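You operate a simulated robot arm through the tools that you are given. There is no shell and no other tool. Be economical: measure what you need, move in short steps, check, and stop when the job is done.

You are at the controls of a simulated robot arm. One attempt, no reset.

## Task
The wind breaker tripped at high speed: set LOW, reset it, and jog once.
Fine: LOW first; shut the breaker box door before the jog; the other breakers stay on. Where these are worked on the way, their far stop is far enough and under half their travel is too little: breaker box door.
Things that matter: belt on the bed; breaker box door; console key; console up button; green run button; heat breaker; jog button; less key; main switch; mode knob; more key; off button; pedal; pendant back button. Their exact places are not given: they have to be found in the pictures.

Only the result counts: the job must be done as asked and must still hold three seconds after the hand-in. Knocking over, shifting, dropping, spilling or breaking anything else fails it.

## Robot
A 7-joint arm with a vacuum gripper on a trunk, on a base that drives. Base frame: it is fixed to the floor where the robot stands at the start and does not move with it; the origin is under the middle of the robot, x ahead of it, y to its left, z up. Units: m, degrees, N and s.
With the tool pointing down near the work surface it reaches from about 0.1 to 0.6 m from the robot's upright axis, wherever it stands. Its first joint turns from -69.0 to 172.0 degrees. Places, roughly: belt on the bed [2.4, 0.7, 1]; breaker box door [1, -0.5, 0.6]; console key [0.9, 0.1, 1.2]; console up button [0.9, 0.1, 1]; green run button [0.7, 0.2, 1.6]; heat breaker [1.1, -0.5, 0.5]; jog button [0.7, 0.2, 1.4]; less key [0.9, 0.3, 1.4]; main switch [0.9, 0.2, 1.2]; mode knob [0.8, -0.1, 1.2]; more key [0.9, 0.3, 1.4]; off button [0.7, 0.1, 1.5]; pedal [1, 0.6, 0.1]; pendant back button [1, 0.4, 0.9]; pendant jog button [0.9, 0.5, 0.9]; press breaker [1.1, -0.4, 0.5]. Payload 1.06 kg.
Tool frame: the origin (TCP) lies in the middle of the cups' lips, and z points out of the cups. The gripper has 1 cup of 0.024 m across, covering 0.024 by 0.024 m (tool x, y); the bellows give 0.008 m. With the vacuum on, a cup seals on a smooth face that it is pressed against (1 to 4 N); it does not hold porous or soft things. The pull reaches 23 N.
Orientation is that of the tool frame in the base frame, as [roll, pitch, yaw] about the fixed x, y, z axes, in that order (R = Rz(yaw) Ry(pitch) Rx(roll)). With the cups facing straight down, the tool's x points along the base's -x, its y along +y and its z along -z.

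## Interface
- The arm moves only by the tool jog_arm. Its argument "deltas" is a list of rows, each a list of 3 entries, a list of its own where there are three numbers: the vacuum: 1 switches it on, 0 off, then the shift along the base's x, y, z in m, then the turn, a rotation vector about the base's x, y, z in degrees. In form: [[suction, [dx, dy, dz], [wx, wy, wz]], ...]. A call has 1 to 20 rows; each row is the pose to reach, as a shift and turn from the pose commanded when the call began. Rows are played at 5 a second. More than 0.05 m and 8.6 degrees between two rows, or a gripper value outside its range, and nothing of the call is played. A pose out of reach is approached as far as the arm can. The call stops where the force on the tool passes 60 N (or 10 N more than at its start, if that is more) or the arm is blocked; 0.2 s more then pass. The pull builds up within a second once a cup has sealed. Time passes only in rows, and 0.2 s behind the last, so rows that repeat a pose give it time. It gives the time, the measured TCP pose, the force on the tool (base axes) and the pull of the vacuum at its end, in the units of the frame above (readings bear some noise), with the torque about the TCP (base axes, N m) and any sound that the robot's microphone picked up.
- Cameras (640 x 400 px; columns grow to the right, rows downward): "scene" is now at [0.2033, 0.0055, 1.1294]; the picture's right is [0.05, -1.00, 0.00], its down [0.14, 0.01, -0.99] and it looks along [0.99, 0.05, 0.14] (base axes); focal length 214 px, centre (320, 200). "wrist" rides on the gripper at [0.078, 0.019, -0.096] in the tool frame; the picture's right is [-0.24, 0.97, 0.00], its down [-0.71, -0.17, -0.68] and it looks along [-0.67, -0.16, 0.73] (tool axes); focal length 243 px, centre (320, 200).
- snapshot(camera): a new picture of that camera. No time passes.
- raise_lower(by): slides the trunk up (or, below 0, down) by that many m; the arm and the scene camera ride with it, the base frame stays. It gives what a move gives, with no picture.
- steer(legs): drives the robot by 1 to 6 legs, each [ahead, left, turn to the left] in m, m and degrees, along the robot's own axes; the way and the turn of a leg run together, so that a leg with both is an arc; at most 1.5 m and 180 degrees a leg. The arm and the cameras ride along, it lands a little off, and it stops where it bumps. It gives what a move gives.
- head_to(pan, tilt): turns the head with the scene camera to pan (to the left, within 80 degrees either way) and tilt (down, from -29 to 69), counted from straight ahead of the robot. It gives what a move gives.
- probe_pixels(camera, pixels): for up to 12 pixels [column, row] of the newest picture of that camera ("zoom" is the newest enlarged one), the place [x, y, z] in the base frame of the surface seen there, good to about 0.003 m. No time passes.
- enlarge(camera, box): a new picture of the part [left, top, right, bottom] of that camera's present view, enlarged. No time passes.
- hand_in(): hands the job in; it is judged then, once.

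Go step by step. Measure first, check grasps and placings, and put right what went wrong. The budget is 80 turns and 52 pictures, counting those below and the enlarged ones. Unless the task says otherwise, let go and move clear before handing in, and close with one line.

The tools are called after "Emit:" by a JSON object that holds its "name" and its "arguments". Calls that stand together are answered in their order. jog_arm: Moves the arm, as the interface text tells. Its arguments: {"type":"object","properties":{"deltas":{"type":"array","items":{"type":"array"}}},"required":["deltas"]} The other tools are called the same way: raise_lower (by) slides the trunk up or down; steer (legs) drives the base; head_to (pan, tilt) turns the head that bears the scene camera; snapshot (camera) takes a picture; probe_pixels (camera, pixels) gives the place of the surface under pixels of a picture; enlarge (camera, box) takes an enlarged picture of a part of a camera's view; hand_in () hands the job in.

At the start:

```text
clock: 0.0
eef_pos: [0.4101, 0.1302, 1.0007]
tcp_rot: [-179.9, 0.1, 180.0]
contact_force: [-1.1, 0.1, 0.3]
torque: [0.03, 0.04, 0.01]
pull: 0.1
trunk travel left (down, up): [-0.225, 0.267]
robot x, y, heading: [-0.0028, 0.0004, -0.2]
head pan, tilt: [3.0, -8.2]
```

scene: 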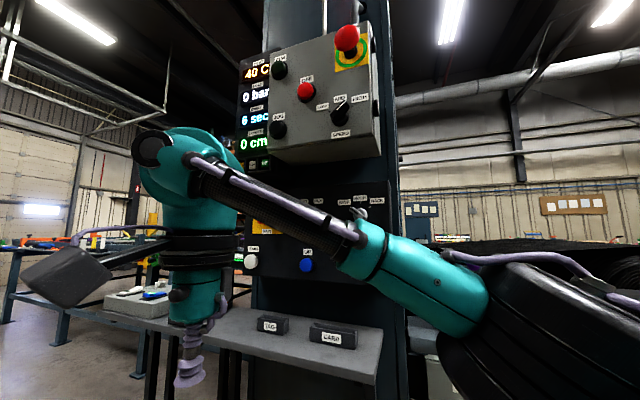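
wrist: 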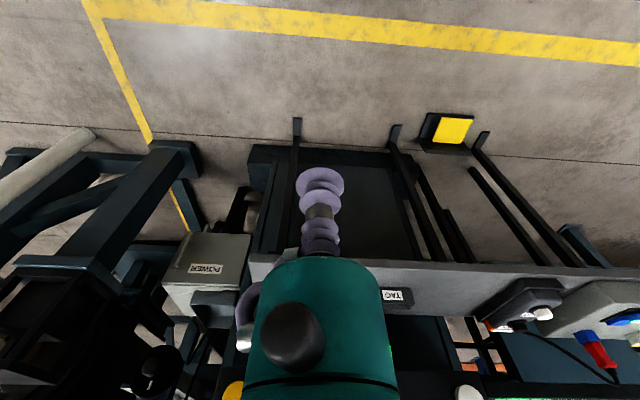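

The scene picture shows the column with a control box (upper) and a panel behind the arm. I'll enlarge both areas and look at the right side for the breaker box.

Emit:
{"name": "enlarge", "arguments": {"camera": "scene", "box": [230, 10, 400, 170]}}

Emit:
{"name": "enlarge", "arguments": {"camera": "scene", "box": [230, 170, 410, 360]}}

Emit:
{"name": "head_to", "arguments": {"pan": -20, "tilt": 30}}

```text
2.50 times, centred on (315, 90) of scene
```

zoom: 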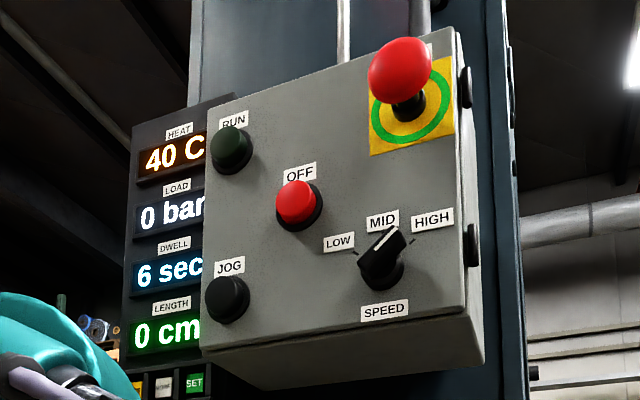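

```text
2.11 times, centred on (320, 265) of scene
```

zoom: 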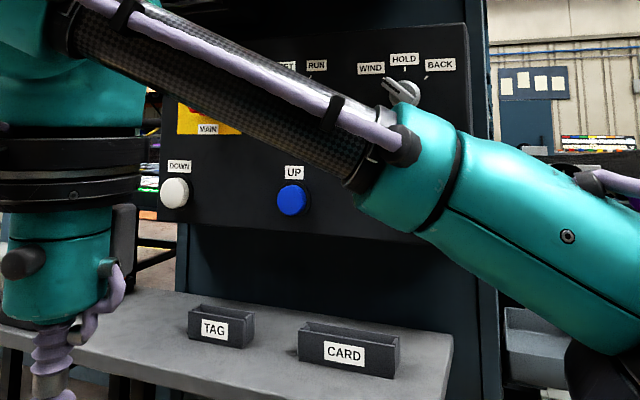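

```text
clock: 1.0
eef_pos: [0.4104, 0.131, 0.9999]
tcp_rot: [180.0, 0.0, 179.9]
contact_force: [-0.1, -0.7, 0.4]
torque: [-0.02, 0.01, 0.04]
pull: 0.0
trunk travel left (down, up): [-0.225, 0.267]
robot x, y, heading: [0.0002, -0.0021, 0.2]
head pan, tilt: [-20.0, 30.0]
```

The upper box has RUN, OFF, JOG and the SPEED knob, which appears to point to HIGH. Now I look for the breaker box.

Emit:
{"name": "snapshot", "arguments": {"camera": "scene"}}

```text
47 pictures are left
```

scene: 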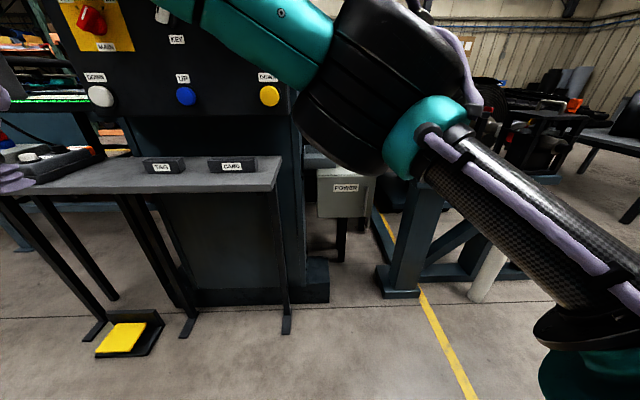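

The POWER box is at (347,195). I enlarge it and measure it.

Emit:
{"name": "enlarge", "arguments": {"camera": "scene", "box": [290, 130, 400, 270]}}

Emit:
{"name": "probe_pixels", "arguments": {"camera": "scene", "pixels": [[322, 172], [322, 214], [360, 214], [372, 182], [345, 200], [230, 180], [276, 190], [340, 245]]}}

Emit:
{"name": "enlarge", "arguments": {"camera": "wrist", "box": [150, 220, 310, 320]}}

```text
2.86 times, centred on (345, 200) of scene
```

zoom: 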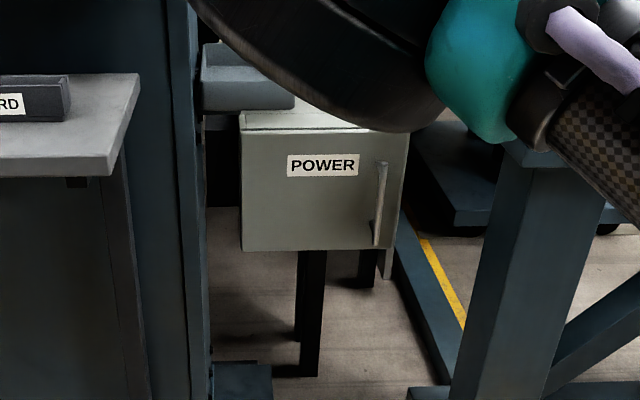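

```text
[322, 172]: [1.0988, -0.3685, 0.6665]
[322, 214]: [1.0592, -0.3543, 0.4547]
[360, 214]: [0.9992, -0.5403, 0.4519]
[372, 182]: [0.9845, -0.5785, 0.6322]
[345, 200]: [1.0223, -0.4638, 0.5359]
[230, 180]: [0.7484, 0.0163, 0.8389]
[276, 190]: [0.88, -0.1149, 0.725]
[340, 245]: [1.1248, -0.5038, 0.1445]
```

```text
4.00 times, centred on (230, 270) of wrist
```

zoom: 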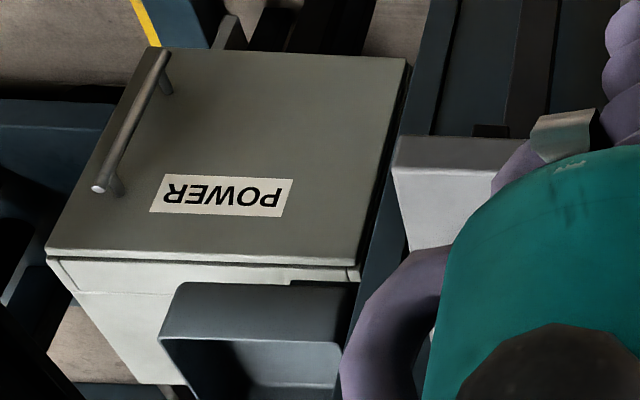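

The door is vertical, faces roughly (-0.95, 0.32), with hinge on the left and handle bar on the right. First the speed knob: look back up and measure.

Emit:
{"name": "head_to", "arguments": {"pan": 0, "tilt": -22}}

Emit:
{"name": "enlarge", "arguments": {"camera": "scene", "box": [250, 60, 410, 220]}}

```text
clock: 2.2
eef_pos: [0.4097, 0.1319, 1.0004]
tcp_rot: [180.0, 0.2, -179.9]
contact_force: [-0.7, 0.1, -0.5]
torque: [-0.01, 0.0, -0.02]
pull: 0.0
trunk travel left (down, up): [-0.225, 0.267]
robot x, y, heading: [0.0006, -0.0029, 0.2]
head pan, tilt: [0.0, -22.0]
```

```text
2.50 times, centred on (330, 140) of scene
```

zoom: 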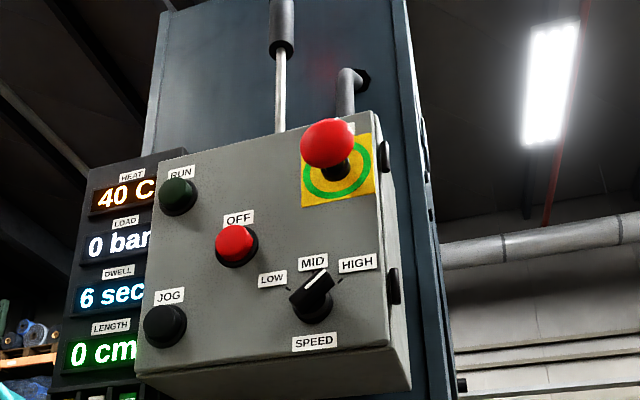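

I zoom in on the knob to measure it.

Emit:
{"name": "enlarge", "arguments": {"camera": "scene", "box": [350, 155, 400, 205]}}

Emit:
{"name": "probe_pixels", "arguments": {"camera": "scene", "pixels": [[308, 190], [318, 205], [400, 195], [398, 140], [350, 200], [316, 190], [344, 157], [375, 189]]}}

```text
8.00 times, centred on (375, 180) of scene
```

zoom: 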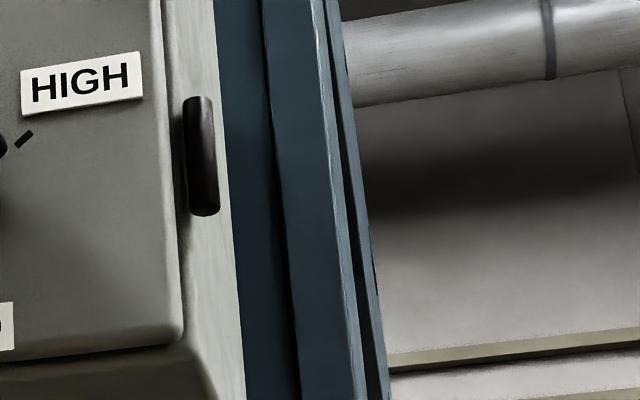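

```text
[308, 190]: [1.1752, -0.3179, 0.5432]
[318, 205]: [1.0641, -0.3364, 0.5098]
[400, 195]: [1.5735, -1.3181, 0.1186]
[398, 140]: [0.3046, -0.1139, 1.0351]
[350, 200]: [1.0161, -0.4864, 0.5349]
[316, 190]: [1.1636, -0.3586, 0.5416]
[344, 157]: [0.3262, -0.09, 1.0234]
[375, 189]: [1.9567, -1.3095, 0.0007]
```

Emit:
{"name": "enlarge", "arguments": {"camera": "scene", "box": [287, 155, 367, 205]}}

```text
8.00 times, centred on (327, 180) of scene
```

zoom: 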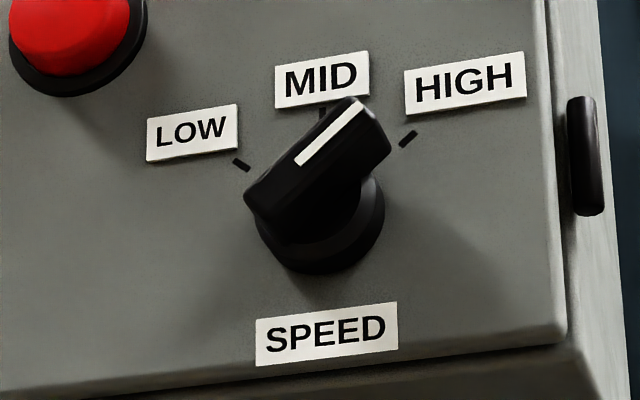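

Emit:
{"name": "probe_pixels", "arguments": {"camera": "zoom", "pixels": [[357, 105], [300, 160], [378, 140], [255, 205], [315, 155], [320, 245], [240, 164], [408, 138], [325, 330], [100, 300], [500, 300], [240, 60]]}}

```text
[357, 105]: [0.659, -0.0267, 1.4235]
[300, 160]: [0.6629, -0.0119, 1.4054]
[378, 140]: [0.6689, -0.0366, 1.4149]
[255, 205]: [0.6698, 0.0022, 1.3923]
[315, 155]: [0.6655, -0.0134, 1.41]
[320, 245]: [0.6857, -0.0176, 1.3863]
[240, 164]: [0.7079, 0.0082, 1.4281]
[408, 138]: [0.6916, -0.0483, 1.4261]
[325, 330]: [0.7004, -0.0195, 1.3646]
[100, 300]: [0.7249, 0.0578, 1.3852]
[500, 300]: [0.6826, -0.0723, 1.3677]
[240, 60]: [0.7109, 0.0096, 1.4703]
```

The panel's normal is about (-0.951, 0.309, 0), the knob's centre is at about (0.70,-0.02,1.40) on the panel, it protrudes 37 mm and points at HIGH. I raise the trunk, then turn the tool to face the panel while moving forward.

Emit:
{"name": "raise_lower", "arguments": {"by": 0.22}}

Emit:
{"name": "jog_arm", "arguments": {"deltas": [[0, [0.01, -0.005, 0.015], [-2.53, -7.78, 0]], [0, [0.02, -0.01, 0.03], [-5.05, -15.56, 0]], [0, [0.03, -0.015, 0.045], [-7.58, -23.35, 0]], [0, [0.04, -0.02, 0.06], [-10.1, -31.13, 0]], [0, [0.05, -0.025, 0.075], [-12.64, -38.9, 0]], [0, [0.06, -0.03, 0.09], [-15.16, -46.7, 0]], [0, [0.07, -0.035, 0.105], [-17.7, -54.47, 0]], [0, [0.08, -0.04, 0.12], [-20.2, -62.25, 0]], [0, [0.09, -0.045, 0.135], [-22.7, -70.0, 0]], [0, [0.1, -0.05, 0.15], [-25.3, -77.8, 0]], [0, [0.11, -0.055, 0.16], [-27.8, -85.6, 0]]]}}

Emit:
{"name": "head_to", "arguments": {"pan": 0, "tilt": 0}}

Emit:
{"name": "snapshot", "arguments": {"camera": "scene"}}

Emit:
{"name": "snapshot", "arguments": {"camera": "wrist"}}

```text
clock: 4.6
eef_pos: [0.4106, 0.1308, 1.2184]
tcp_rot: [-180.0, 0.0, 180.0]
contact_force: [-0.4, 0.5, 0.7]
torque: [0.0, -0.01, -0.02]
pull: 0.1
trunk travel left (down, up): [-0.445, 0.047]
robot x, y, heading: [-0.002, -0.001, 0.1]
head pan, tilt: [0.0, -22.0]
```

```text
clock: 7.0
eef_pos: [0.5214, 0.0751, 1.3808]
tcp_rot: [-89.7, 72.1, -107.6]
contact_force: [-0.4, 0.3, -0.4]
torque: [-0.01, -0.01, -0.02]
pull: 0.1
trunk travel left (down, up): [-0.445, 0.047]
robot x, y, heading: [0.0017, 0.0007, 0.0]
head pan, tilt: [0.0, -22.0]
```

```text
clock: 7.8
eef_pos: [0.5208, 0.0755, 1.3803]
tcp_rot: [-90.0, 72.0, -107.8]
contact_force: [-0.1, -0.6, -0.2]
torque: [-0.03, 0.01, 0.0]
pull: 0.0
trunk travel left (down, up): [-0.445, 0.047]
robot x, y, heading: [0.0013, 0.0036, 0.0]
head pan, tilt: [0.0, 0.0]
```

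```text
41 pictures are left
```

scene: 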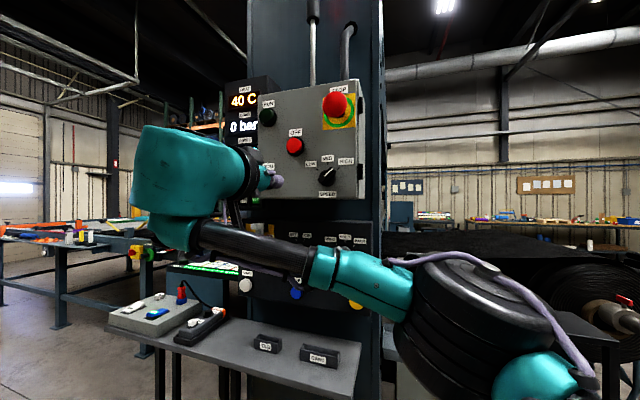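

```text
40 pictures are left
```

wrist: 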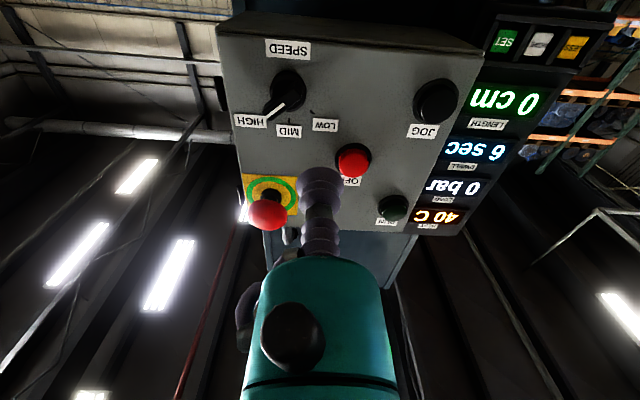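

Tool faces the panel; in the wrist picture the knob (288,90) points at HIGH. I refine its geometry.

Emit:
{"name": "enlarge", "arguments": {"camera": "wrist", "box": [230, 50, 360, 150]}}

Emit:
{"name": "probe_pixels", "arguments": {"camera": "wrist", "pixels": [[437, 100], [353, 163], [434, 110], [284, 112], [288, 83], [335, 84]]}}

```text
4.00 times, centred on (295, 100) of wrist
```

zoom: 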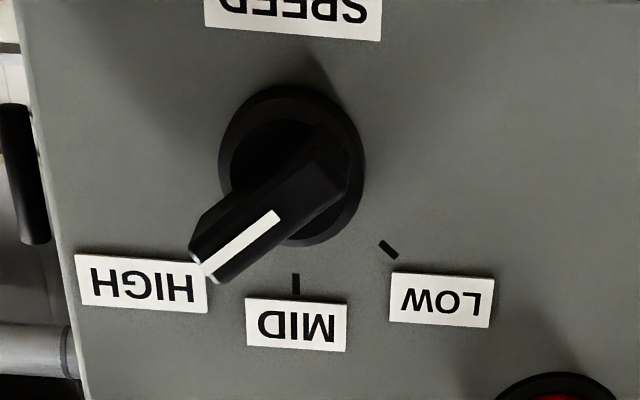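

```text
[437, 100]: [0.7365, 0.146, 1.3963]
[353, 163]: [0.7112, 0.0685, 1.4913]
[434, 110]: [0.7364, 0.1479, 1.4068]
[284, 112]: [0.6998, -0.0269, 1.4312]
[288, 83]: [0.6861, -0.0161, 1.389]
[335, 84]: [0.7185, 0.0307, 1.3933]
```

Emit:
{"name": "probe_pixels", "arguments": {"camera": "zoom", "pixels": [[207, 268], [275, 215], [325, 185], [245, 250], [230, 215], [196, 240], [216, 278], [345, 195], [320, 160], [388, 250], [295, 285], [285, 92]]}}

```text
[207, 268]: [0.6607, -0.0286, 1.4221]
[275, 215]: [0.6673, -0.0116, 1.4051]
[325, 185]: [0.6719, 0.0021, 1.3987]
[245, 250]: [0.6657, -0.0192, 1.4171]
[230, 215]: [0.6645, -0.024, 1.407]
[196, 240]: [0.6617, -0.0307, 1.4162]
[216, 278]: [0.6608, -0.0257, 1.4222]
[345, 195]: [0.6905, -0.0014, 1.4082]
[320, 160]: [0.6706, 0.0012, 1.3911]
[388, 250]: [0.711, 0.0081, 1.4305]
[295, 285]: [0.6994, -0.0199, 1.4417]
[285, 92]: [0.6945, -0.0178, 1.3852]
```

Pivot is about s=-0.197, z=1.397, pointer at ~50° (HIGH). I bring the cup to the lower-right side of the bar, lip 19 mm off the panel, ready to push it counterclockwise.

Emit:
{"name": "jog_arm", "arguments": {"deltas": [[0, [-0.01, -0.031, 0.004], [0, 0, 0]], [0, [-0.0199, -0.0613, 0.0077], [0, 0, 0]], [0, [0.0145, -0.0725, 0.0077], [0, 0, 0]], [0, [0.0489, -0.0837, 0.0077], [0, 0, 0]], [0, [0.0833, -0.0948, 0.0077], [0, 0, 0]], [0, [0.1177, -0.106, 0.0077], [0, 0, 0]], [0, [0.135, -0.1116, 0.0077], [0, 0, 0]], [0, [0.152, -0.1172, 0.0077], [0, 0, 0]]]}}

Emit:
{"name": "snapshot", "arguments": {"camera": "wrist"}}

```text
clock: 9.6
eef_pos: [0.6732, -0.0415, 1.3866]
tcp_rot: [-89.8, 72.1, -107.8]
contact_force: [-0.7, -0.2, -0.1]
torque: [0.0, 0.03, -0.01]
pull: 0.1
trunk travel left (down, up): [-0.445, 0.047]
robot x, y, heading: [-0.0012, 0.0026, 0.1]
head pan, tilt: [0.0, 0.0]
```

```text
38 pictures are left
```

wrist: 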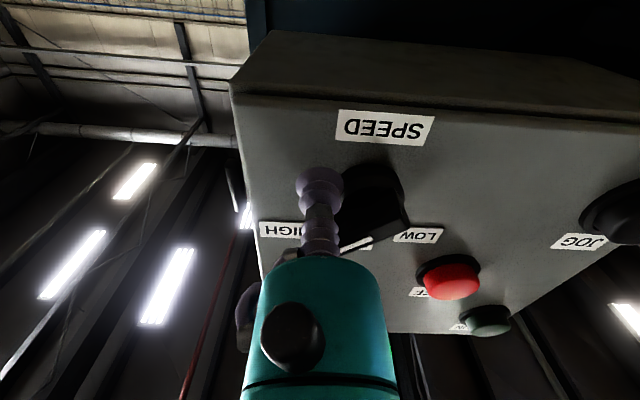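

Cup is beside the bar. Now sweep it along the arc around the pivot.

Emit:
{"name": "jog_arm", "arguments": {"deltas": [[0, [-0.0004, -0.0012, 0.0072], [0, 0, 0]], [0, [-0.0002, -0.0007, 0.0145], [0, 0, 0]], [0, [0.0005, 0.0014, 0.0215], [0, 0, 0]], [0, [0.0017, 0.0051, 0.0277], [0, 0, 0]], [0, [0.0033, 0.0101, 0.0328], [0, 0, 0]], [0, [0.0053, 0.0162, 0.0364], [0, 0, 0]], [0, [0.0074, 0.0228, 0.0384], [0, 0, 0]], [0, [0.0089, 0.0273, 0.0388], [0, 0, 0]]]}}

Emit:
{"name": "snapshot", "arguments": {"camera": "wrist"}}

```text
clock: 11.4
eef_pos: [0.6775, -0.014, 1.4316]
tcp_rot: [-88.0, 72.5, -105.8]
contact_force: [0.5, 0.0, 0.3]
torque: [-0.01, 0.03, 0.03]
pull: 0.0
out of reach, approached as far as the arm can: row 8
trunk travel left (down, up): [-0.445, 0.047]
robot x, y, heading: [0.0007, -0.0008, 0.1]
head pan, tilt: [0.0, 0.0]
```

```text
37 pictures are left
```

wrist: 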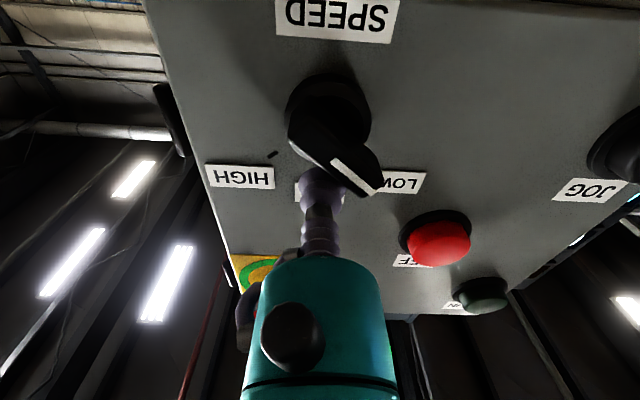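

The bar now points at LOW and the force is nil. I back off along the normal and check.

Emit:
{"name": "jog_arm", "arguments": {"deltas": [[0, [-0.04, 0.013, 0], [0, 0, 0]], [0, [-0.08, 0.026, 0], [0, 0, 0]], [0, [-0.12, 0.039, 0], [0, 0, 0]]]}}

Emit:
{"name": "snapshot", "arguments": {"camera": "wrist"}}

```text
clock: 12.2
eef_pos: [0.5613, 0.0229, 1.4241]
tcp_rot: [-89.8, 72.1, -108.0]
contact_force: [-0.1, -0.3, 0.1]
torque: [-0.01, 0.02, 0.0]
pull: 0.0
trunk travel left (down, up): [-0.445, 0.047]
robot x, y, heading: [0.0033, 0.0001, -0.0]
head pan, tilt: [0.0, 0.0]
```

```text
36 pictures are left
```

wrist: 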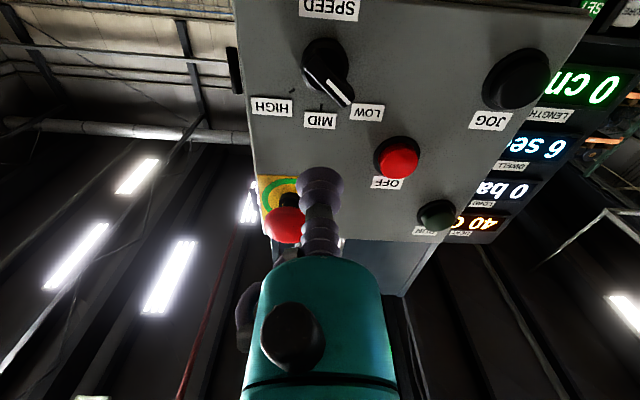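

Emit:
{"name": "enlarge", "arguments": {"camera": "wrist", "box": [260, 10, 390, 130]}}

```text
3.33 times, centred on (325, 70) of wrist
```

zoom: 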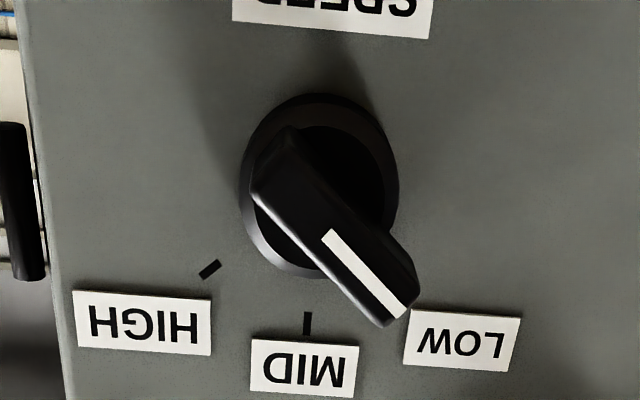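

Emit:
{"name": "probe_pixels", "arguments": {"camera": "zoom", "pixels": [[330, 237], [400, 310], [375, 316], [412, 285]]}}

```text
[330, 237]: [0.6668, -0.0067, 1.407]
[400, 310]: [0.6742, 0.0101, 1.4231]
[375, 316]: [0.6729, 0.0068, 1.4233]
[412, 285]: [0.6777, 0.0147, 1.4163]
```

The pointer is at ~139° and covers the LOW tick: speed is LOW. Now I retract the arm, turn right 18° to face the box and strafe right, then look.

Emit:
{"name": "jog_arm", "arguments": {"deltas": [[0, [-0.04, 0.013, 0], [0, 0, 0]], [0, [-0.08, 0.026, -0.01], [0, 0, 0]], [0, [-0.12, 0.05, -0.02], [0, 0, 0]], [0, [-0.13, 0.09, -0.03], [0, 0, 0]]]}}

Emit:
{"name": "steer", "arguments": {"legs": [[0, 0, -18], [0, -0.223, 0]]}}

Emit:
{"name": "head_to", "arguments": {"pan": -10, "tilt": 40}}

Emit:
{"name": "snapshot", "arguments": {"camera": "scene"}}

```text
clock: 13.2
eef_pos: [0.4438, 0.116, 1.4001]
tcp_rot: [-89.5, 72.0, -107.2]
contact_force: [0.1, 0.3, 0.1]
torque: [0.02, 0.0, -0.03]
pull: 0.1
out of reach, approached as far as the arm can: row 4
trunk travel left (down, up): [-0.445, 0.047]
robot x, y, heading: [0.0006, 0.0018, 0.0]
head pan, tilt: [0.0, 0.0]
```

```text
clock: 16.9
eef_pos: [0.3875, -0.2464, 1.4013]
tcp_rot: [-89.3, 72.0, -125.3]
contact_force: [0.1, -0.2, -0.2]
torque: [-0.01, -0.01, 0.03]
pull: 0.1
trunk travel left (down, up): [-0.445, 0.047]
robot x, y, heading: [-0.0687, -0.2209, -18.2]
head pan, tilt: [0.0, 0.0]
```

```text
clock: 17.9
eef_pos: [0.3872, -0.2464, 1.4006]
tcp_rot: [-89.3, 71.9, -125.4]
contact_force: [-0.2, 0.0, 0.1]
torque: [0.01, 0.01, 0.0]
pull: 0.1
trunk travel left (down, up): [-0.445, 0.047]
robot x, y, heading: [-0.0722, -0.2165, -18.0]
head pan, tilt: [-10.0, 40.0]
```

```text
34 pictures are left
```

scene: 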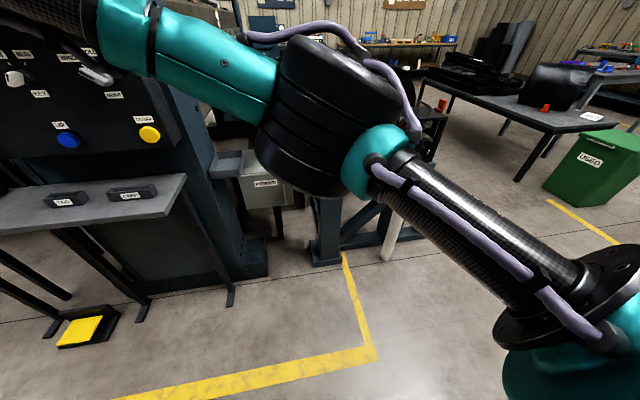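

The way ahead is clear. I lower the trunk, and square the tool to the door (turn +18° about z).

Emit:
{"name": "raise_lower", "arguments": {"by": -0.36}}

Emit:
{"name": "jog_arm", "arguments": {"deltas": [[0, [0.01, 0.01, -0.03], [0, 0, 6]], [0, [0.02, 0.02, -0.06], [0, 0, 12]], [0, [0.03, 0.03, -0.1], [0, 0, 18]]]}}

Emit:
{"name": "snapshot", "arguments": {"camera": "scene"}}

Emit:
{"name": "snapshot", "arguments": {"camera": "wrist"}}

```text
clock: 21.4
eef_pos: [0.5346, -0.2959, 0.8157]
tcp_rot: [-136.3, 53.9, -168.0]
contact_force: [-0.6, -0.9, -1.1]
torque: [-0.01, 0.01, -0.04]
pull: 0.0
trunk travel left (down, up): [-0.085, 0.407]
robot x, y, heading: [-0.0709, -0.2186, -18.2]
head pan, tilt: [-10.0, 40.0]
```

```text
clock: 22.2
eef_pos: [0.5694, -0.2674, 0.7118]
tcp_rot: [-136.3, 54.0, -149.9]
contact_force: [0.4, 0.3, 0.1]
torque: [-0.04, 0.03, 0.01]
pull: 0.0
trunk travel left (down, up): [-0.085, 0.407]
robot x, y, heading: [-0.0719, -0.215, -17.9]
head pan, tilt: [-10.0, 40.0]
```

```text
33 pictures are left
```

scene: 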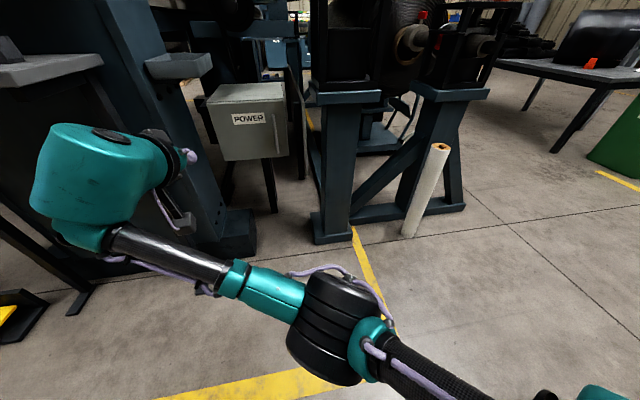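

```text
32 pictures are left
```

wrist: 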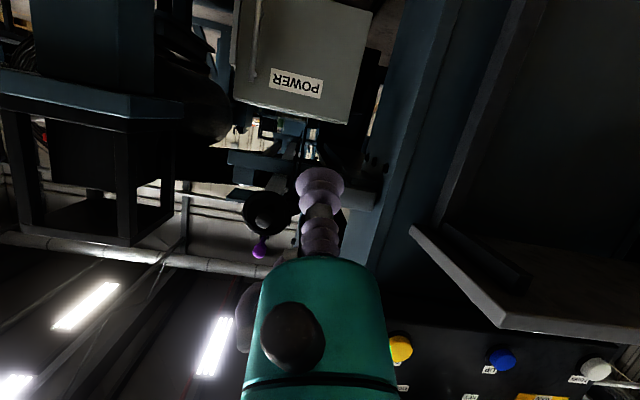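

The tool points 25° down now (yaw is right). Before driving I probe the box, the frame leg and the elbow.

Emit:
{"name": "probe_pixels", "arguments": {"camera": "scene", "pixels": [[330, 285], [375, 335], [316, 95], [330, 230], [375, 90], [445, 150], [207, 105], [285, 100], [276, 155], [218, 160], [100, 55], [150, 70]]}}

Emit:
{"name": "enlarge", "arguments": {"camera": "scene", "box": [180, 60, 340, 180]}}

```text
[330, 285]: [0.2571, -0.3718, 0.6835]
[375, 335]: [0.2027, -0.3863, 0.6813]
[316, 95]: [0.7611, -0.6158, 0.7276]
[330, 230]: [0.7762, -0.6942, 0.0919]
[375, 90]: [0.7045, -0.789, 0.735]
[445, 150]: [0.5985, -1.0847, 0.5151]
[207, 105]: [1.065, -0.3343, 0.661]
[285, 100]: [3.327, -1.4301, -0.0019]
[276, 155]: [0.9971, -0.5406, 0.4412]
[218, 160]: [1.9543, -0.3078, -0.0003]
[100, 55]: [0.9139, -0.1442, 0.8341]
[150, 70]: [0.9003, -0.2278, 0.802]
```

```text
3.33 times, centred on (260, 120) of scene
```

zoom: 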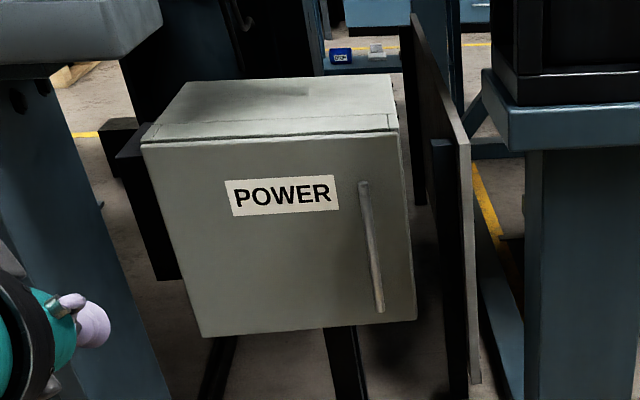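

Frame leg stands at (0.76,-0.62) so I'll stand slightly left of it. First level the tool, retract and lower it, and check the pose.

Emit:
{"name": "jog_arm", "arguments": {"deltas": [[0, [-0.028, -0.012, -0.025], [-1.3, -4, 0.2]], [0, [-0.057, -0.024, -0.05], [-2.6, -8, 0.4]], [0, [-0.085, -0.036, -0.075], [-3.9, -12, 0.6]], [0, [-0.113, -0.047, -0.1], [-5.2, -16, 0.8]], [0, [-0.142, -0.059, -0.125], [-6.5, -20, 1.0]], [0, [-0.17, -0.071, -0.15], [-7.8, -24, 1.3]]]}}

Emit:
{"name": "snapshot", "arguments": {"camera": "scene"}}

```text
clock: 23.9
eef_pos: [0.4094, -0.3454, 0.5886]
tcp_rot: [-80.5, 62.8, -100.2]
contact_force: [-0.3, -0.6, 0.3]
torque: [0.0, 0.03, 0.0]
pull: 0.1
trunk travel left (down, up): [-0.085, 0.407]
robot x, y, heading: [-0.0703, -0.22, -18.2]
head pan, tilt: [-10.0, 40.0]
stopped in row 6: the arm was blocked; the commanded pose is now the measured one
```

```text
30 pictures are left
```

scene: 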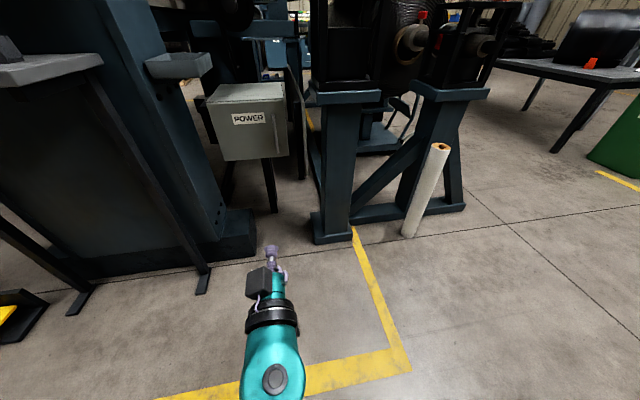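

The tool is level and ahead; that's adequate. I drive in toward the box.

Emit:
{"name": "steer", "arguments": {"legs": [[0.25, 0.05, 0], [0.2, 0.05, 0]]}}

Emit:
{"name": "snapshot", "arguments": {"camera": "scene"}}

Emit:
{"name": "snapshot", "arguments": {"camera": "wrist"}}

```text
clock: 26.9
eef_pos: [0.8616, -0.3883, 0.589]
tcp_rot: [-81.0, 62.7, -100.6]
contact_force: [0.7, -0.2, -1.0]
torque: [0.0, 0.0, 0.0]
pull: 0.1
trunk travel left (down, up): [-0.085, 0.407]
robot x, y, heading: [0.3828, -0.2617, -17.9]
head pan, tilt: [-10.0, 40.0]
```

```text
29 pictures are left
```

scene: 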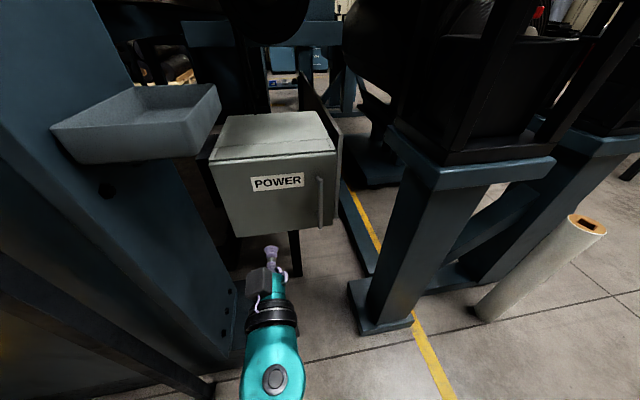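

```text
28 pictures are left
```

wrist: 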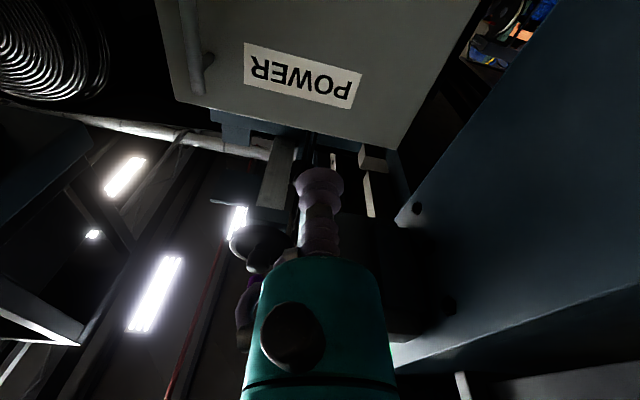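

Good view. I probe the door face and handle.

Emit:
{"name": "probe_pixels", "arguments": {"camera": "scene", "pixels": [[222, 175], [325, 160], [240, 230], [325, 222], [300, 205], [270, 210], [319, 180], [321, 220], [290, 165], [335, 155]]}}

Emit:
{"name": "probe_pixels", "arguments": {"camera": "wrist", "pixels": [[230, 20], [230, 90], [420, 20], [188, 10], [210, 56], [380, 120]]}}

```text
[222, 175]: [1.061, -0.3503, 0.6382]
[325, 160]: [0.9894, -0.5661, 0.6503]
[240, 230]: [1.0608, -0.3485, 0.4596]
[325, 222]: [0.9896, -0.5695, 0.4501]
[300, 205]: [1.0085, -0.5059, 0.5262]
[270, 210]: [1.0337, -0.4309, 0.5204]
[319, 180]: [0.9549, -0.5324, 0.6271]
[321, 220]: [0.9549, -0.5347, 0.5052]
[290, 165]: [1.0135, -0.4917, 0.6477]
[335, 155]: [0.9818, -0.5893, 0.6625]
```

```text
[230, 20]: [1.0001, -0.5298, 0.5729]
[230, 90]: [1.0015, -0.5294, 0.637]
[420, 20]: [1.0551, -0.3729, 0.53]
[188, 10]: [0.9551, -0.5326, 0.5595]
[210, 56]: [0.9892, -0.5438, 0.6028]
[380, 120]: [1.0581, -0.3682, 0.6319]
```

Door plane n=(-0.949,0.315), hinge near (1.065,-0.335). I'll attach the cup left of the handle at (1.008,-0.506,0.53). Approach to 3 cm first.

Emit:
{"name": "jog_arm", "arguments": {"deltas": [[0, [0.01, -0.03, -0.02], [0.4, 1.3, 0]], [0, [0.04, -0.06, -0.04], [0.9, 2.7, 0]], [0, [0.08, -0.09, -0.059], [1.3, 4.1, 0]], [0, [0.118, -0.108, -0.059], [1.3, 4.1, 0]]]}}

Emit:
{"name": "snapshot", "arguments": {"camera": "wrist"}}

```text
refused: row 3 steps farther than a row can; nothing moved
```

```text
27 pictures are left
```

wrist: 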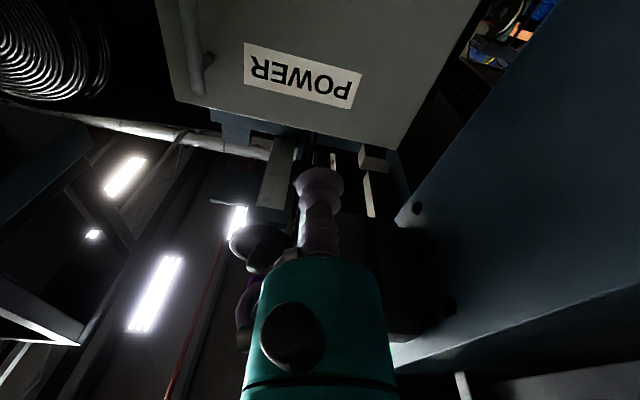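

Row steps were too long; I resend with smaller ones.

Emit:
{"name": "jog_arm", "arguments": {"deltas": [[0, [0.01, -0.03, -0.02], [0.4, 1.3, 0]], [0, [0.03, -0.06, -0.04], [0.9, 2.7, 0]], [0, [0.06, -0.085, -0.059], [1.3, 4.1, 0]], [0, [0.09, -0.1, -0.059], [1.3, 4.1, 0]], [0, [0.118, -0.108, -0.059], [1.3, 4.1, 0]]]}}

Emit:
{"name": "snapshot", "arguments": {"camera": "wrist"}}

```text
clock: 28.1
eef_pos: [0.9779, -0.4971, 0.5272]
tcp_rot: [-90.4, 63.0, -109.0]
contact_force: [-1.0, 0.7, 0.0]
torque: [0.01, 0.01, 0.01]
pull: 0.0
trunk travel left (down, up): [-0.085, 0.407]
robot x, y, heading: [0.3779, -0.263, -18.2]
head pan, tilt: [-10.0, 40.0]
```

```text
26 pictures are left
```

wrist: 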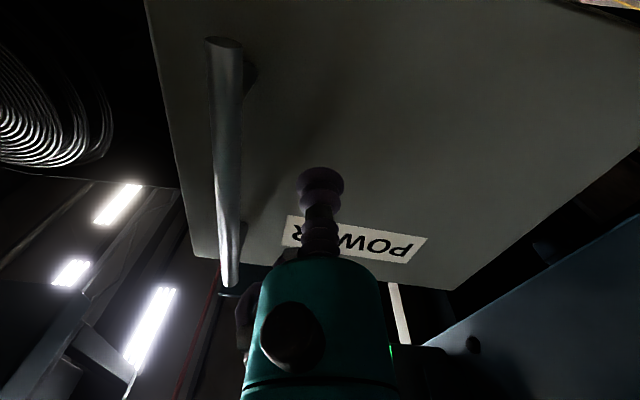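

Clear of the handle. Press in with vacuum on.

Emit:
{"name": "jog_arm", "arguments": {"deltas": [[1, [0.019, -0.0063, 0], [0, 0, 0]], [1, [0.0285, -0.0095, 0], [0, 0, 0]], [1, [0.0313, -0.0104, 0], [0, 0, 0]], [1, [0.0323, -0.0107, 0], [0, 0, 0]], [1, [0.0323, -0.0107, 0], [0, 0, 0]], [1, [0.0323, -0.0107, 0], [0, 0, 0]]]}}

```text
clock: 29.5
eef_pos: [1.0111, -0.5084, 0.5282]
tcp_rot: [-90.4, 63.0, -109.1]
contact_force: [-10.9, -3.8, -3.3]
torque: [0.04, -0.1, 0.21]
pull: 22.9
trunk travel left (down, up): [-0.085, 0.407]
robot x, y, heading: [0.3821, -0.2584, -18.4]
head pan, tilt: [-10.0, 40.0]
```

Sealed (22.9 N). Pull the door open along its arc, 24° first.

Emit:
{"name": "jog_arm", "arguments": {"deltas": [[1, [-0.0088, 0.0034, 0], [0, 0, -3]], [1, [-0.0176, 0.0068, 0], [0, 0, -6]], [1, [-0.026, 0.011, 0], [0, 0, -9]], [1, [-0.0344, 0.0154, 0], [0, 0, -12]], [1, [-0.0425, 0.0204, 0], [0, 0, -15]], [1, [-0.0501, 0.0257, 0], [0, 0, -18]], [1, [-0.0575, 0.0316, 0], [0, 0, -21]], [1, [-0.0647, 0.0376, 0], [0, 0, -24]]]}}

Emit:
{"name": "snapshot", "arguments": {"camera": "scene"}}

```text
clock: 31.3
eef_pos: [0.9464, -0.4695, 0.5307]
tcp_rot: [-90.2, 62.9, -132.9]
contact_force: [-1.3, 0.0, 0.6]
torque: [0.13, -0.21, 0.16]
pull: 22.8
trunk travel left (down, up): [-0.085, 0.407]
robot x, y, heading: [0.3839, -0.2637, -18.2]
head pan, tilt: [-10.0, 40.0]
```

```text
25 pictures are left
```

scene: 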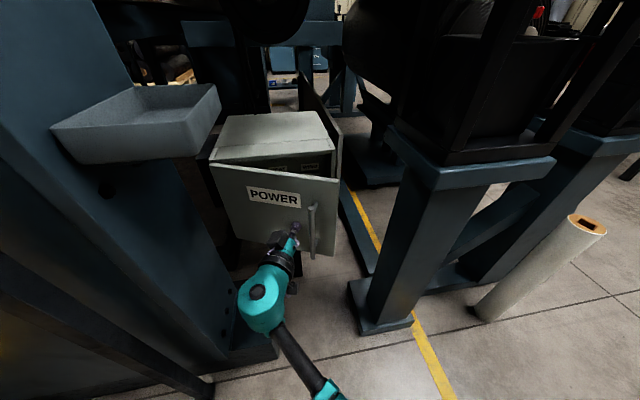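

The door follows. Continue to about 48°.

Emit:
{"name": "jog_arm", "arguments": {"deltas": [[1, [-0.0066, 0.0066, 0], [0, 0, -3]], [1, [-0.0133, 0.0133, 0], [0, 0, -6]], [1, [-0.0193, 0.0205, 0], [0, 0, -9]], [1, [-0.0251, 0.028, 0], [0, 0, -12]], [1, [-0.0303, 0.0358, 0], [0, 0, -15]], [1, [-0.0353, 0.0438, 0], [0, 0, -18]], [1, [-0.0397, 0.0521, 0], [0, 0, -21]], [1, [-0.0439, 0.0606, 0], [0, 0, -24]]]}}

Emit:
{"name": "snapshot", "arguments": {"camera": "scene"}}

```text
clock: 33.1
eef_pos: [0.9036, -0.4089, 0.5306]
tcp_rot: [-89.9, 63.2, -156.6]
contact_force: [-2.4, -0.4, 4.0]
torque: [0.01, -0.11, 0.15]
pull: 22.9
trunk travel left (down, up): [-0.085, 0.407]
robot x, y, heading: [0.3829, -0.2576, -18.3]
head pan, tilt: [-10.0, 40.0]
```

```text
24 pictures are left
```

scene: 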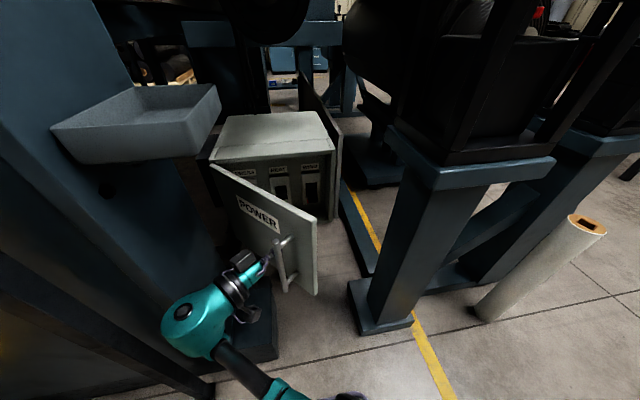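

Door about half open and breakers show. I zoom in to read them.

Emit:
{"name": "enlarge", "arguments": {"camera": "scene", "box": [225, 140, 345, 230]}}

```text
4.44 times, centred on (285, 185) of scene
```

zoom: 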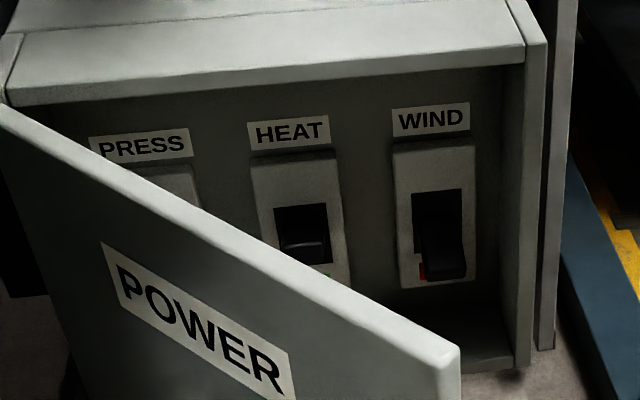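

WIND (rightmost) has its lever low with red showing; HEAT and PRESS are on. I measure the column near the wrist and the breakers.

Emit:
{"name": "probe_pixels", "arguments": {"camera": "zoom", "pixels": [[435, 160], [405, 270], [440, 235], [445, 270], [420, 205], [300, 165], [300, 220], [305, 245], [160, 175], [453, 350], [500, 200], [430, 200]]}}

Emit:
{"name": "probe_pixels", "arguments": {"camera": "scene", "pixels": [[150, 250], [230, 250], [190, 270], [130, 300], [175, 310], [215, 300], [265, 345], [225, 220], [215, 350], [100, 340]]}}

```text
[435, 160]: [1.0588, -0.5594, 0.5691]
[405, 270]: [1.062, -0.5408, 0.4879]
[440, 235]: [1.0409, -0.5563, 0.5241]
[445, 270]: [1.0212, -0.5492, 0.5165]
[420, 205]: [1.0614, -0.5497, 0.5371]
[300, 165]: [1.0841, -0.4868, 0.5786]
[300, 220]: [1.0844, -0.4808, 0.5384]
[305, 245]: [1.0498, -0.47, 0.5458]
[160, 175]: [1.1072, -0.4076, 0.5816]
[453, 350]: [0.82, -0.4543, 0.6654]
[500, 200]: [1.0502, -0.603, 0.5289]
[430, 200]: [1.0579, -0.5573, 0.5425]
```

```text
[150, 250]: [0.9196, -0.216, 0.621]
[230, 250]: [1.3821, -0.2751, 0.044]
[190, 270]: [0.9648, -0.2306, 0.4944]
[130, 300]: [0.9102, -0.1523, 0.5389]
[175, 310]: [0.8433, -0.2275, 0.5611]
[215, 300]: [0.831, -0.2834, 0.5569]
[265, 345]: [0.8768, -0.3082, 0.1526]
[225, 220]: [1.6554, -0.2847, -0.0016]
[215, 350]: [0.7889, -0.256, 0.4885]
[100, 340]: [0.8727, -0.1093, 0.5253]
```

Column is close to the wrist, so I won't pull further. Release, back off clear of the handle, then swing the tool straight again in front of the door's edge.

Emit:
{"name": "jog_arm", "arguments": {"deltas": [[0, [0, 0, 0], [0, 0, 0]], [0, [0, 0, 0], [0, 0, 0]], [0, [-0.008, 0.018, 0], [0, 0, 0]], [0, [-0.0205, 0.0457, 0], [0, 0, 0]], [0, [-0.0326, 0.0731, 0], [0, 0, 0]], [0, [-0.07, 0.071, 0], [0, 0, 6]], [0, [-0.105, 0.06, 0], [0, 0, 13]], [0, [-0.14, 0.045, 0], [0, 0, 20]], [0, [-0.165, 0.03, 0], [0, 0, 28]], [0, [-0.185, 0.01, 0], [0, 0, 36]], [0, [-0.195, -0.01, 0], [0, 0, 44]], [0, [-0.2, -0.03, 0], [0, 0, 48]]]}}

Emit:
{"name": "snapshot", "arguments": {"camera": "scene"}}

```text
clock: 35.7
eef_pos: [0.7028, -0.4362, 0.5266]
tcp_rot: [-90.9, 62.7, -109.3]
contact_force: [0.4, 0.8, -0.2]
torque: [0.01, 0.01, 0.04]
pull: 0.1
out of reach, approached as far as the arm can: row 5
trunk travel left (down, up): [-0.085, 0.407]
robot x, y, heading: [0.3805, -0.2612, -18.1]
head pan, tilt: [-10.0, 40.0]
```

```text
22 pictures are left
```

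scene: 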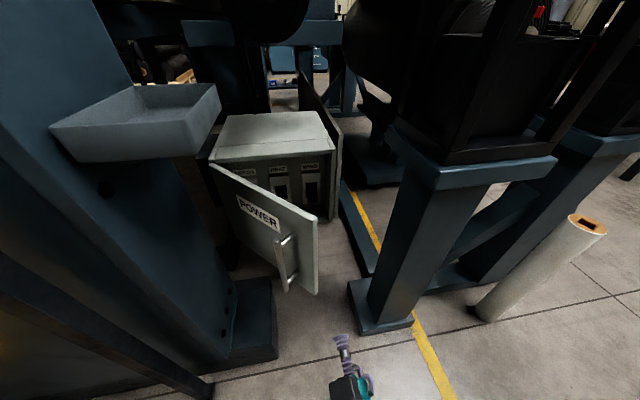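

Clear. Now go around the door's edge to its inner side and push it leftwards.

Emit:
{"name": "jog_arm", "arguments": {"deltas": [[0, [0.017, -0.044, 0], [0, 0, 0]], [0, [0.06, -0.058, 0], [0, 0, 0]], [0, [0.1, -0.071, 0], [0, 0, 0]], [0, [0.14, -0.084, 0], [0, 0, 0]], [0, [0.174, -0.095, 0], [0, 0, 0]], [0, [0.183, -0.067, 0], [0, 0, 0]], [0, [0.192, -0.039, 0], [0, 0, 0]], [0, [0.201, -0.011, 0], [0, 0, 0]], [0, [0.21, 0.017, 0], [0, 0, 0]], [0, [0.219, 0.045, 0], [0, 0, 0]], [0, [0.228, 0.073, 0], [0, 0, 0]], [0, [0.233, 0.087, 0], [0, 0, 0]]]}}

Emit:
{"name": "snapshot", "arguments": {"camera": "scene"}}

```text
clock: 37.3
eef_pos: [0.8893, -0.4896, 0.5265]
tcp_rot: [-90.3, 62.9, -109.5]
contact_force: [-10.8, -3.6, 3.3]
torque: [0.23, 0.28, 1.0]
pull: 0.1
trunk travel left (down, up): [-0.085, 0.407]
robot x, y, heading: [0.3835, -0.262, -18.3]
head pan, tilt: [-10.0, 40.0]
stopped in row 7: the force on the tool passed its limit at 77 N (the readings are from after the stop); the commanded pose is now the measured one
```

```text
21 pictures are left
```

scene: 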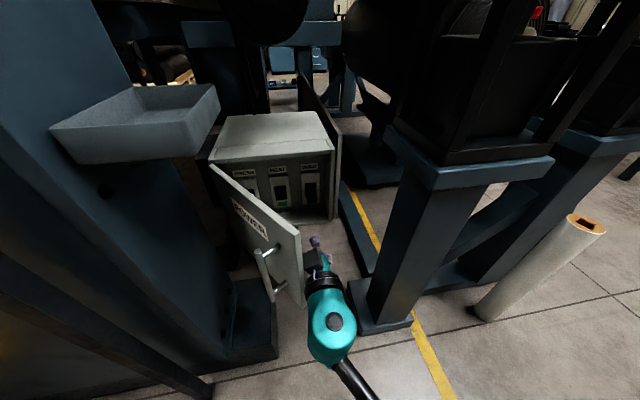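

The gripper's side touched the door's edge at speed; the door moved a bit. I push slowly now.

Emit:
{"name": "jog_arm", "arguments": {"deltas": [[0, [0.0, 0.006, 0], [0, 0, 0]], [0, [0.0, 0.012, 0], [0, 0, 0]], [0, [0.0, 0.018, 0], [0, 0, 0]], [0, [0.0, 0.024, 0], [0, 0, 0]], [0, [0.0, 0.03, 0], [0, 0, 0]], [0, [0.0, 0.036, 0], [0, 0, 0]], [0, [0.0, 0.042, 0], [0, 0, 0]], [0, [0.0, 0.048, 0], [0, 0, 0]], [0, [0.0, 0.054, 0], [0, 0, 0]], [0, [0.0, 0.06, 0], [0, 0, 0]]]}}

Emit:
{"name": "snapshot", "arguments": {"camera": "scene"}}

```text
clock: 37.9
eef_pos: [0.8861, -0.4798, 0.5262]
tcp_rot: [-90.4, 62.9, -109.9]
contact_force: [-23.0, -8.1, 11.0]
torque: [0.68, 0.85, 2.09]
pull: 0.0
trunk travel left (down, up): [-0.085, 0.407]
robot x, y, heading: [0.3816, -0.2608, -18.4]
head pan, tilt: [-10.0, 40.0]
stopped in row 3: the force on the tool passed its limit at 66 N (the readings are from after the stop); the commanded pose is now the measured one
```

```text
20 pictures are left
```

scene: 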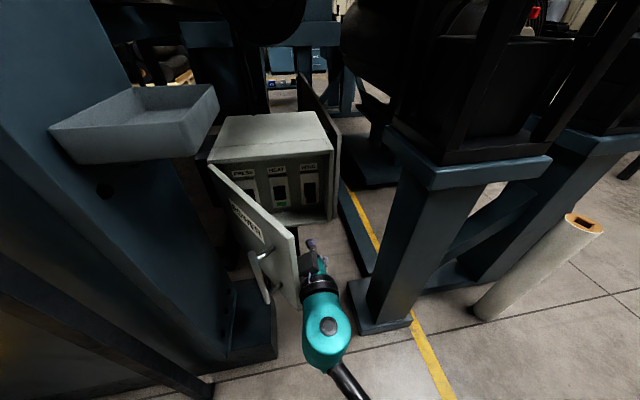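

Force is mostly end-on: the door edge meets the wrist collar. I back out 5 cm so the slim part by the cup does the pushing, then push left while slightly retreating.

Emit:
{"name": "jog_arm", "arguments": {"deltas": [[0, [-0.01, -0.008, 0], [0, 0, 0]], [0, [-0.03, -0.002, 0], [0, 0, 0]], [0, [-0.053, 0.0055, 0], [0, 0, 0]], [0, [-0.054, 0.015, 0], [0, 0, 0]], [0, [-0.055, 0.023, 0], [0, 0, 0]], [0, [-0.056, 0.031, 0], [0, 0, 0]], [0, [-0.057, 0.039, 0], [0, 0, 0]], [0, [-0.058, 0.047, 0], [0, 0, 0]], [0, [-0.058, 0.055, 0], [0, 0, 0]], [0, [-0.058, 0.063, 0], [0, 0, 0]], [0, [-0.058, 0.071, 0], [0, 0, 0]], [0, [-0.058, 0.08, 0], [0, 0, 0]], [0, [-0.057, 0.09, 0], [0, 0, 0]], [0, [-0.056, 0.1, 0], [0, 0, 0]]]}}

Emit:
{"name": "snapshot", "arguments": {"camera": "scene"}}

```text
clock: 41.1
eef_pos: [0.8254, -0.4165, 0.5416]
tcp_rot: [-80.7, 58.3, -101.5]
contact_force: [-0.1, 0.5, 0.2]
torque: [-0.01, -0.01, -0.01]
pull: 0.0
trunk travel left (down, up): [-0.085, 0.407]
robot x, y, heading: [0.379, -0.2582, -18.2]
head pan, tilt: [-10.0, 40.0]
stopped in row 14: the arm was blocked; the commanded pose is now the measured one
```

```text
19 pictures are left
```

scene: 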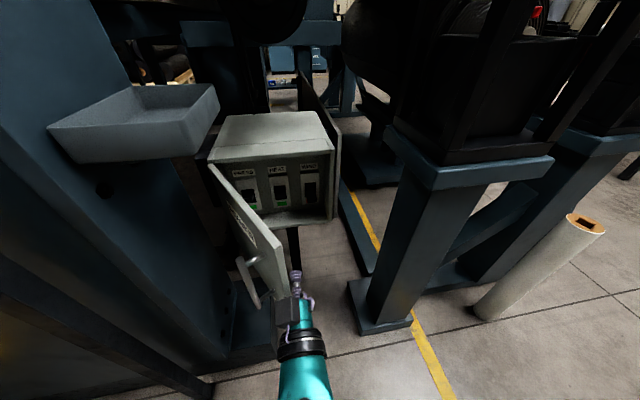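

The door is now ~70° open; enough room for WIND. Zoom on the breakers.

Emit:
{"name": "enlarge", "arguments": {"camera": "scene", "box": [225, 145, 335, 225]}}

```text
5.00 times, centred on (280, 185) of scene
```

zoom: 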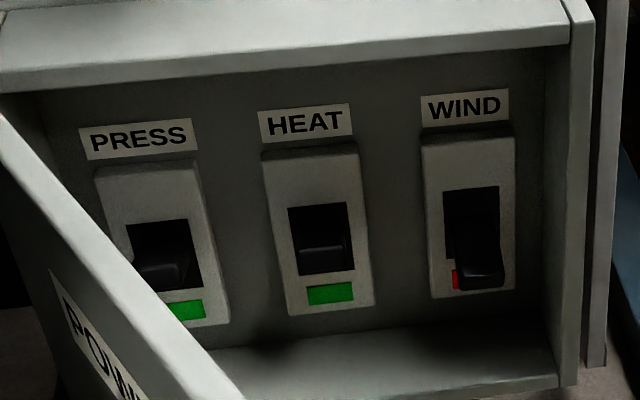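

Emit:
{"name": "probe_pixels", "arguments": {"camera": "zoom", "pixels": [[470, 160], [450, 200], [478, 215], [478, 250], [482, 272], [482, 285], [455, 280], [320, 215], [322, 245], [322, 252], [330, 293], [495, 292]]}}

```text
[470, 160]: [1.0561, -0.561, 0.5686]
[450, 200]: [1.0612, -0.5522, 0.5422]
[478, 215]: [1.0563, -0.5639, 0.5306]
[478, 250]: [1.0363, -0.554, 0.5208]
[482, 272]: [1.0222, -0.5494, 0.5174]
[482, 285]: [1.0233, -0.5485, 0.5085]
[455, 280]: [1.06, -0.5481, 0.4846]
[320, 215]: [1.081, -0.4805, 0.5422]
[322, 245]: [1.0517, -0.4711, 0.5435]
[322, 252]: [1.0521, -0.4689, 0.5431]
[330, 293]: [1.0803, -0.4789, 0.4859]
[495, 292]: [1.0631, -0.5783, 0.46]
```

Lever tip of WIND is at (1.022,-0.549,0.513), HEAT's (on) at z=0.543; so on = up. I shift the tool right and level it, then drive 7 cm nearer for reach.

Emit:
{"name": "jog_arm", "arguments": {"deltas": [[0, [-0.012, -0.015, 0.001], [0.3, 1, 0.2]], [0, [-0.018, -0.03, 0.002], [0.8, 2.3, 0.5]], [0, [-0.02, -0.061, 0.004], [1.5, 4.6, 1]]]}}

Emit:
{"name": "steer", "arguments": {"legs": [[0.075, -0.03, 0]]}}

Emit:
{"name": "snapshot", "arguments": {"camera": "scene"}}

```text
clock: 41.9
eef_pos: [0.8063, -0.4732, 0.5396]
tcp_rot: [-91.7, 57.7, -109.9]
contact_force: [-0.1, -0.1, -0.4]
torque: [0.0, 0.01, -0.05]
pull: 0.2
trunk travel left (down, up): [-0.085, 0.407]
robot x, y, heading: [0.3779, -0.2603, -18.3]
head pan, tilt: [-10.0, 40.0]
```

```text
clock: 42.9
eef_pos: [0.8656, -0.524, 0.5404]
tcp_rot: [-91.6, 57.7, -109.6]
contact_force: [0.2, 0.6, 0.7]
torque: [-0.02, 0.0, -0.01]
pull: 0.1
trunk travel left (down, up): [-0.085, 0.407]
robot x, y, heading: [0.4368, -0.3143, -18.5]
head pan, tilt: [-10.0, 40.0]
```

```text
17 pictures are left
```

scene: 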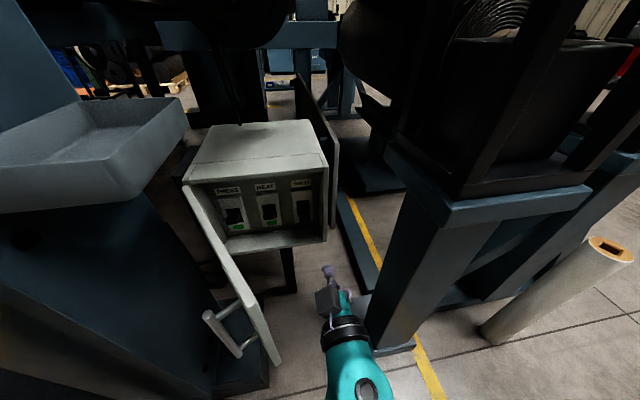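

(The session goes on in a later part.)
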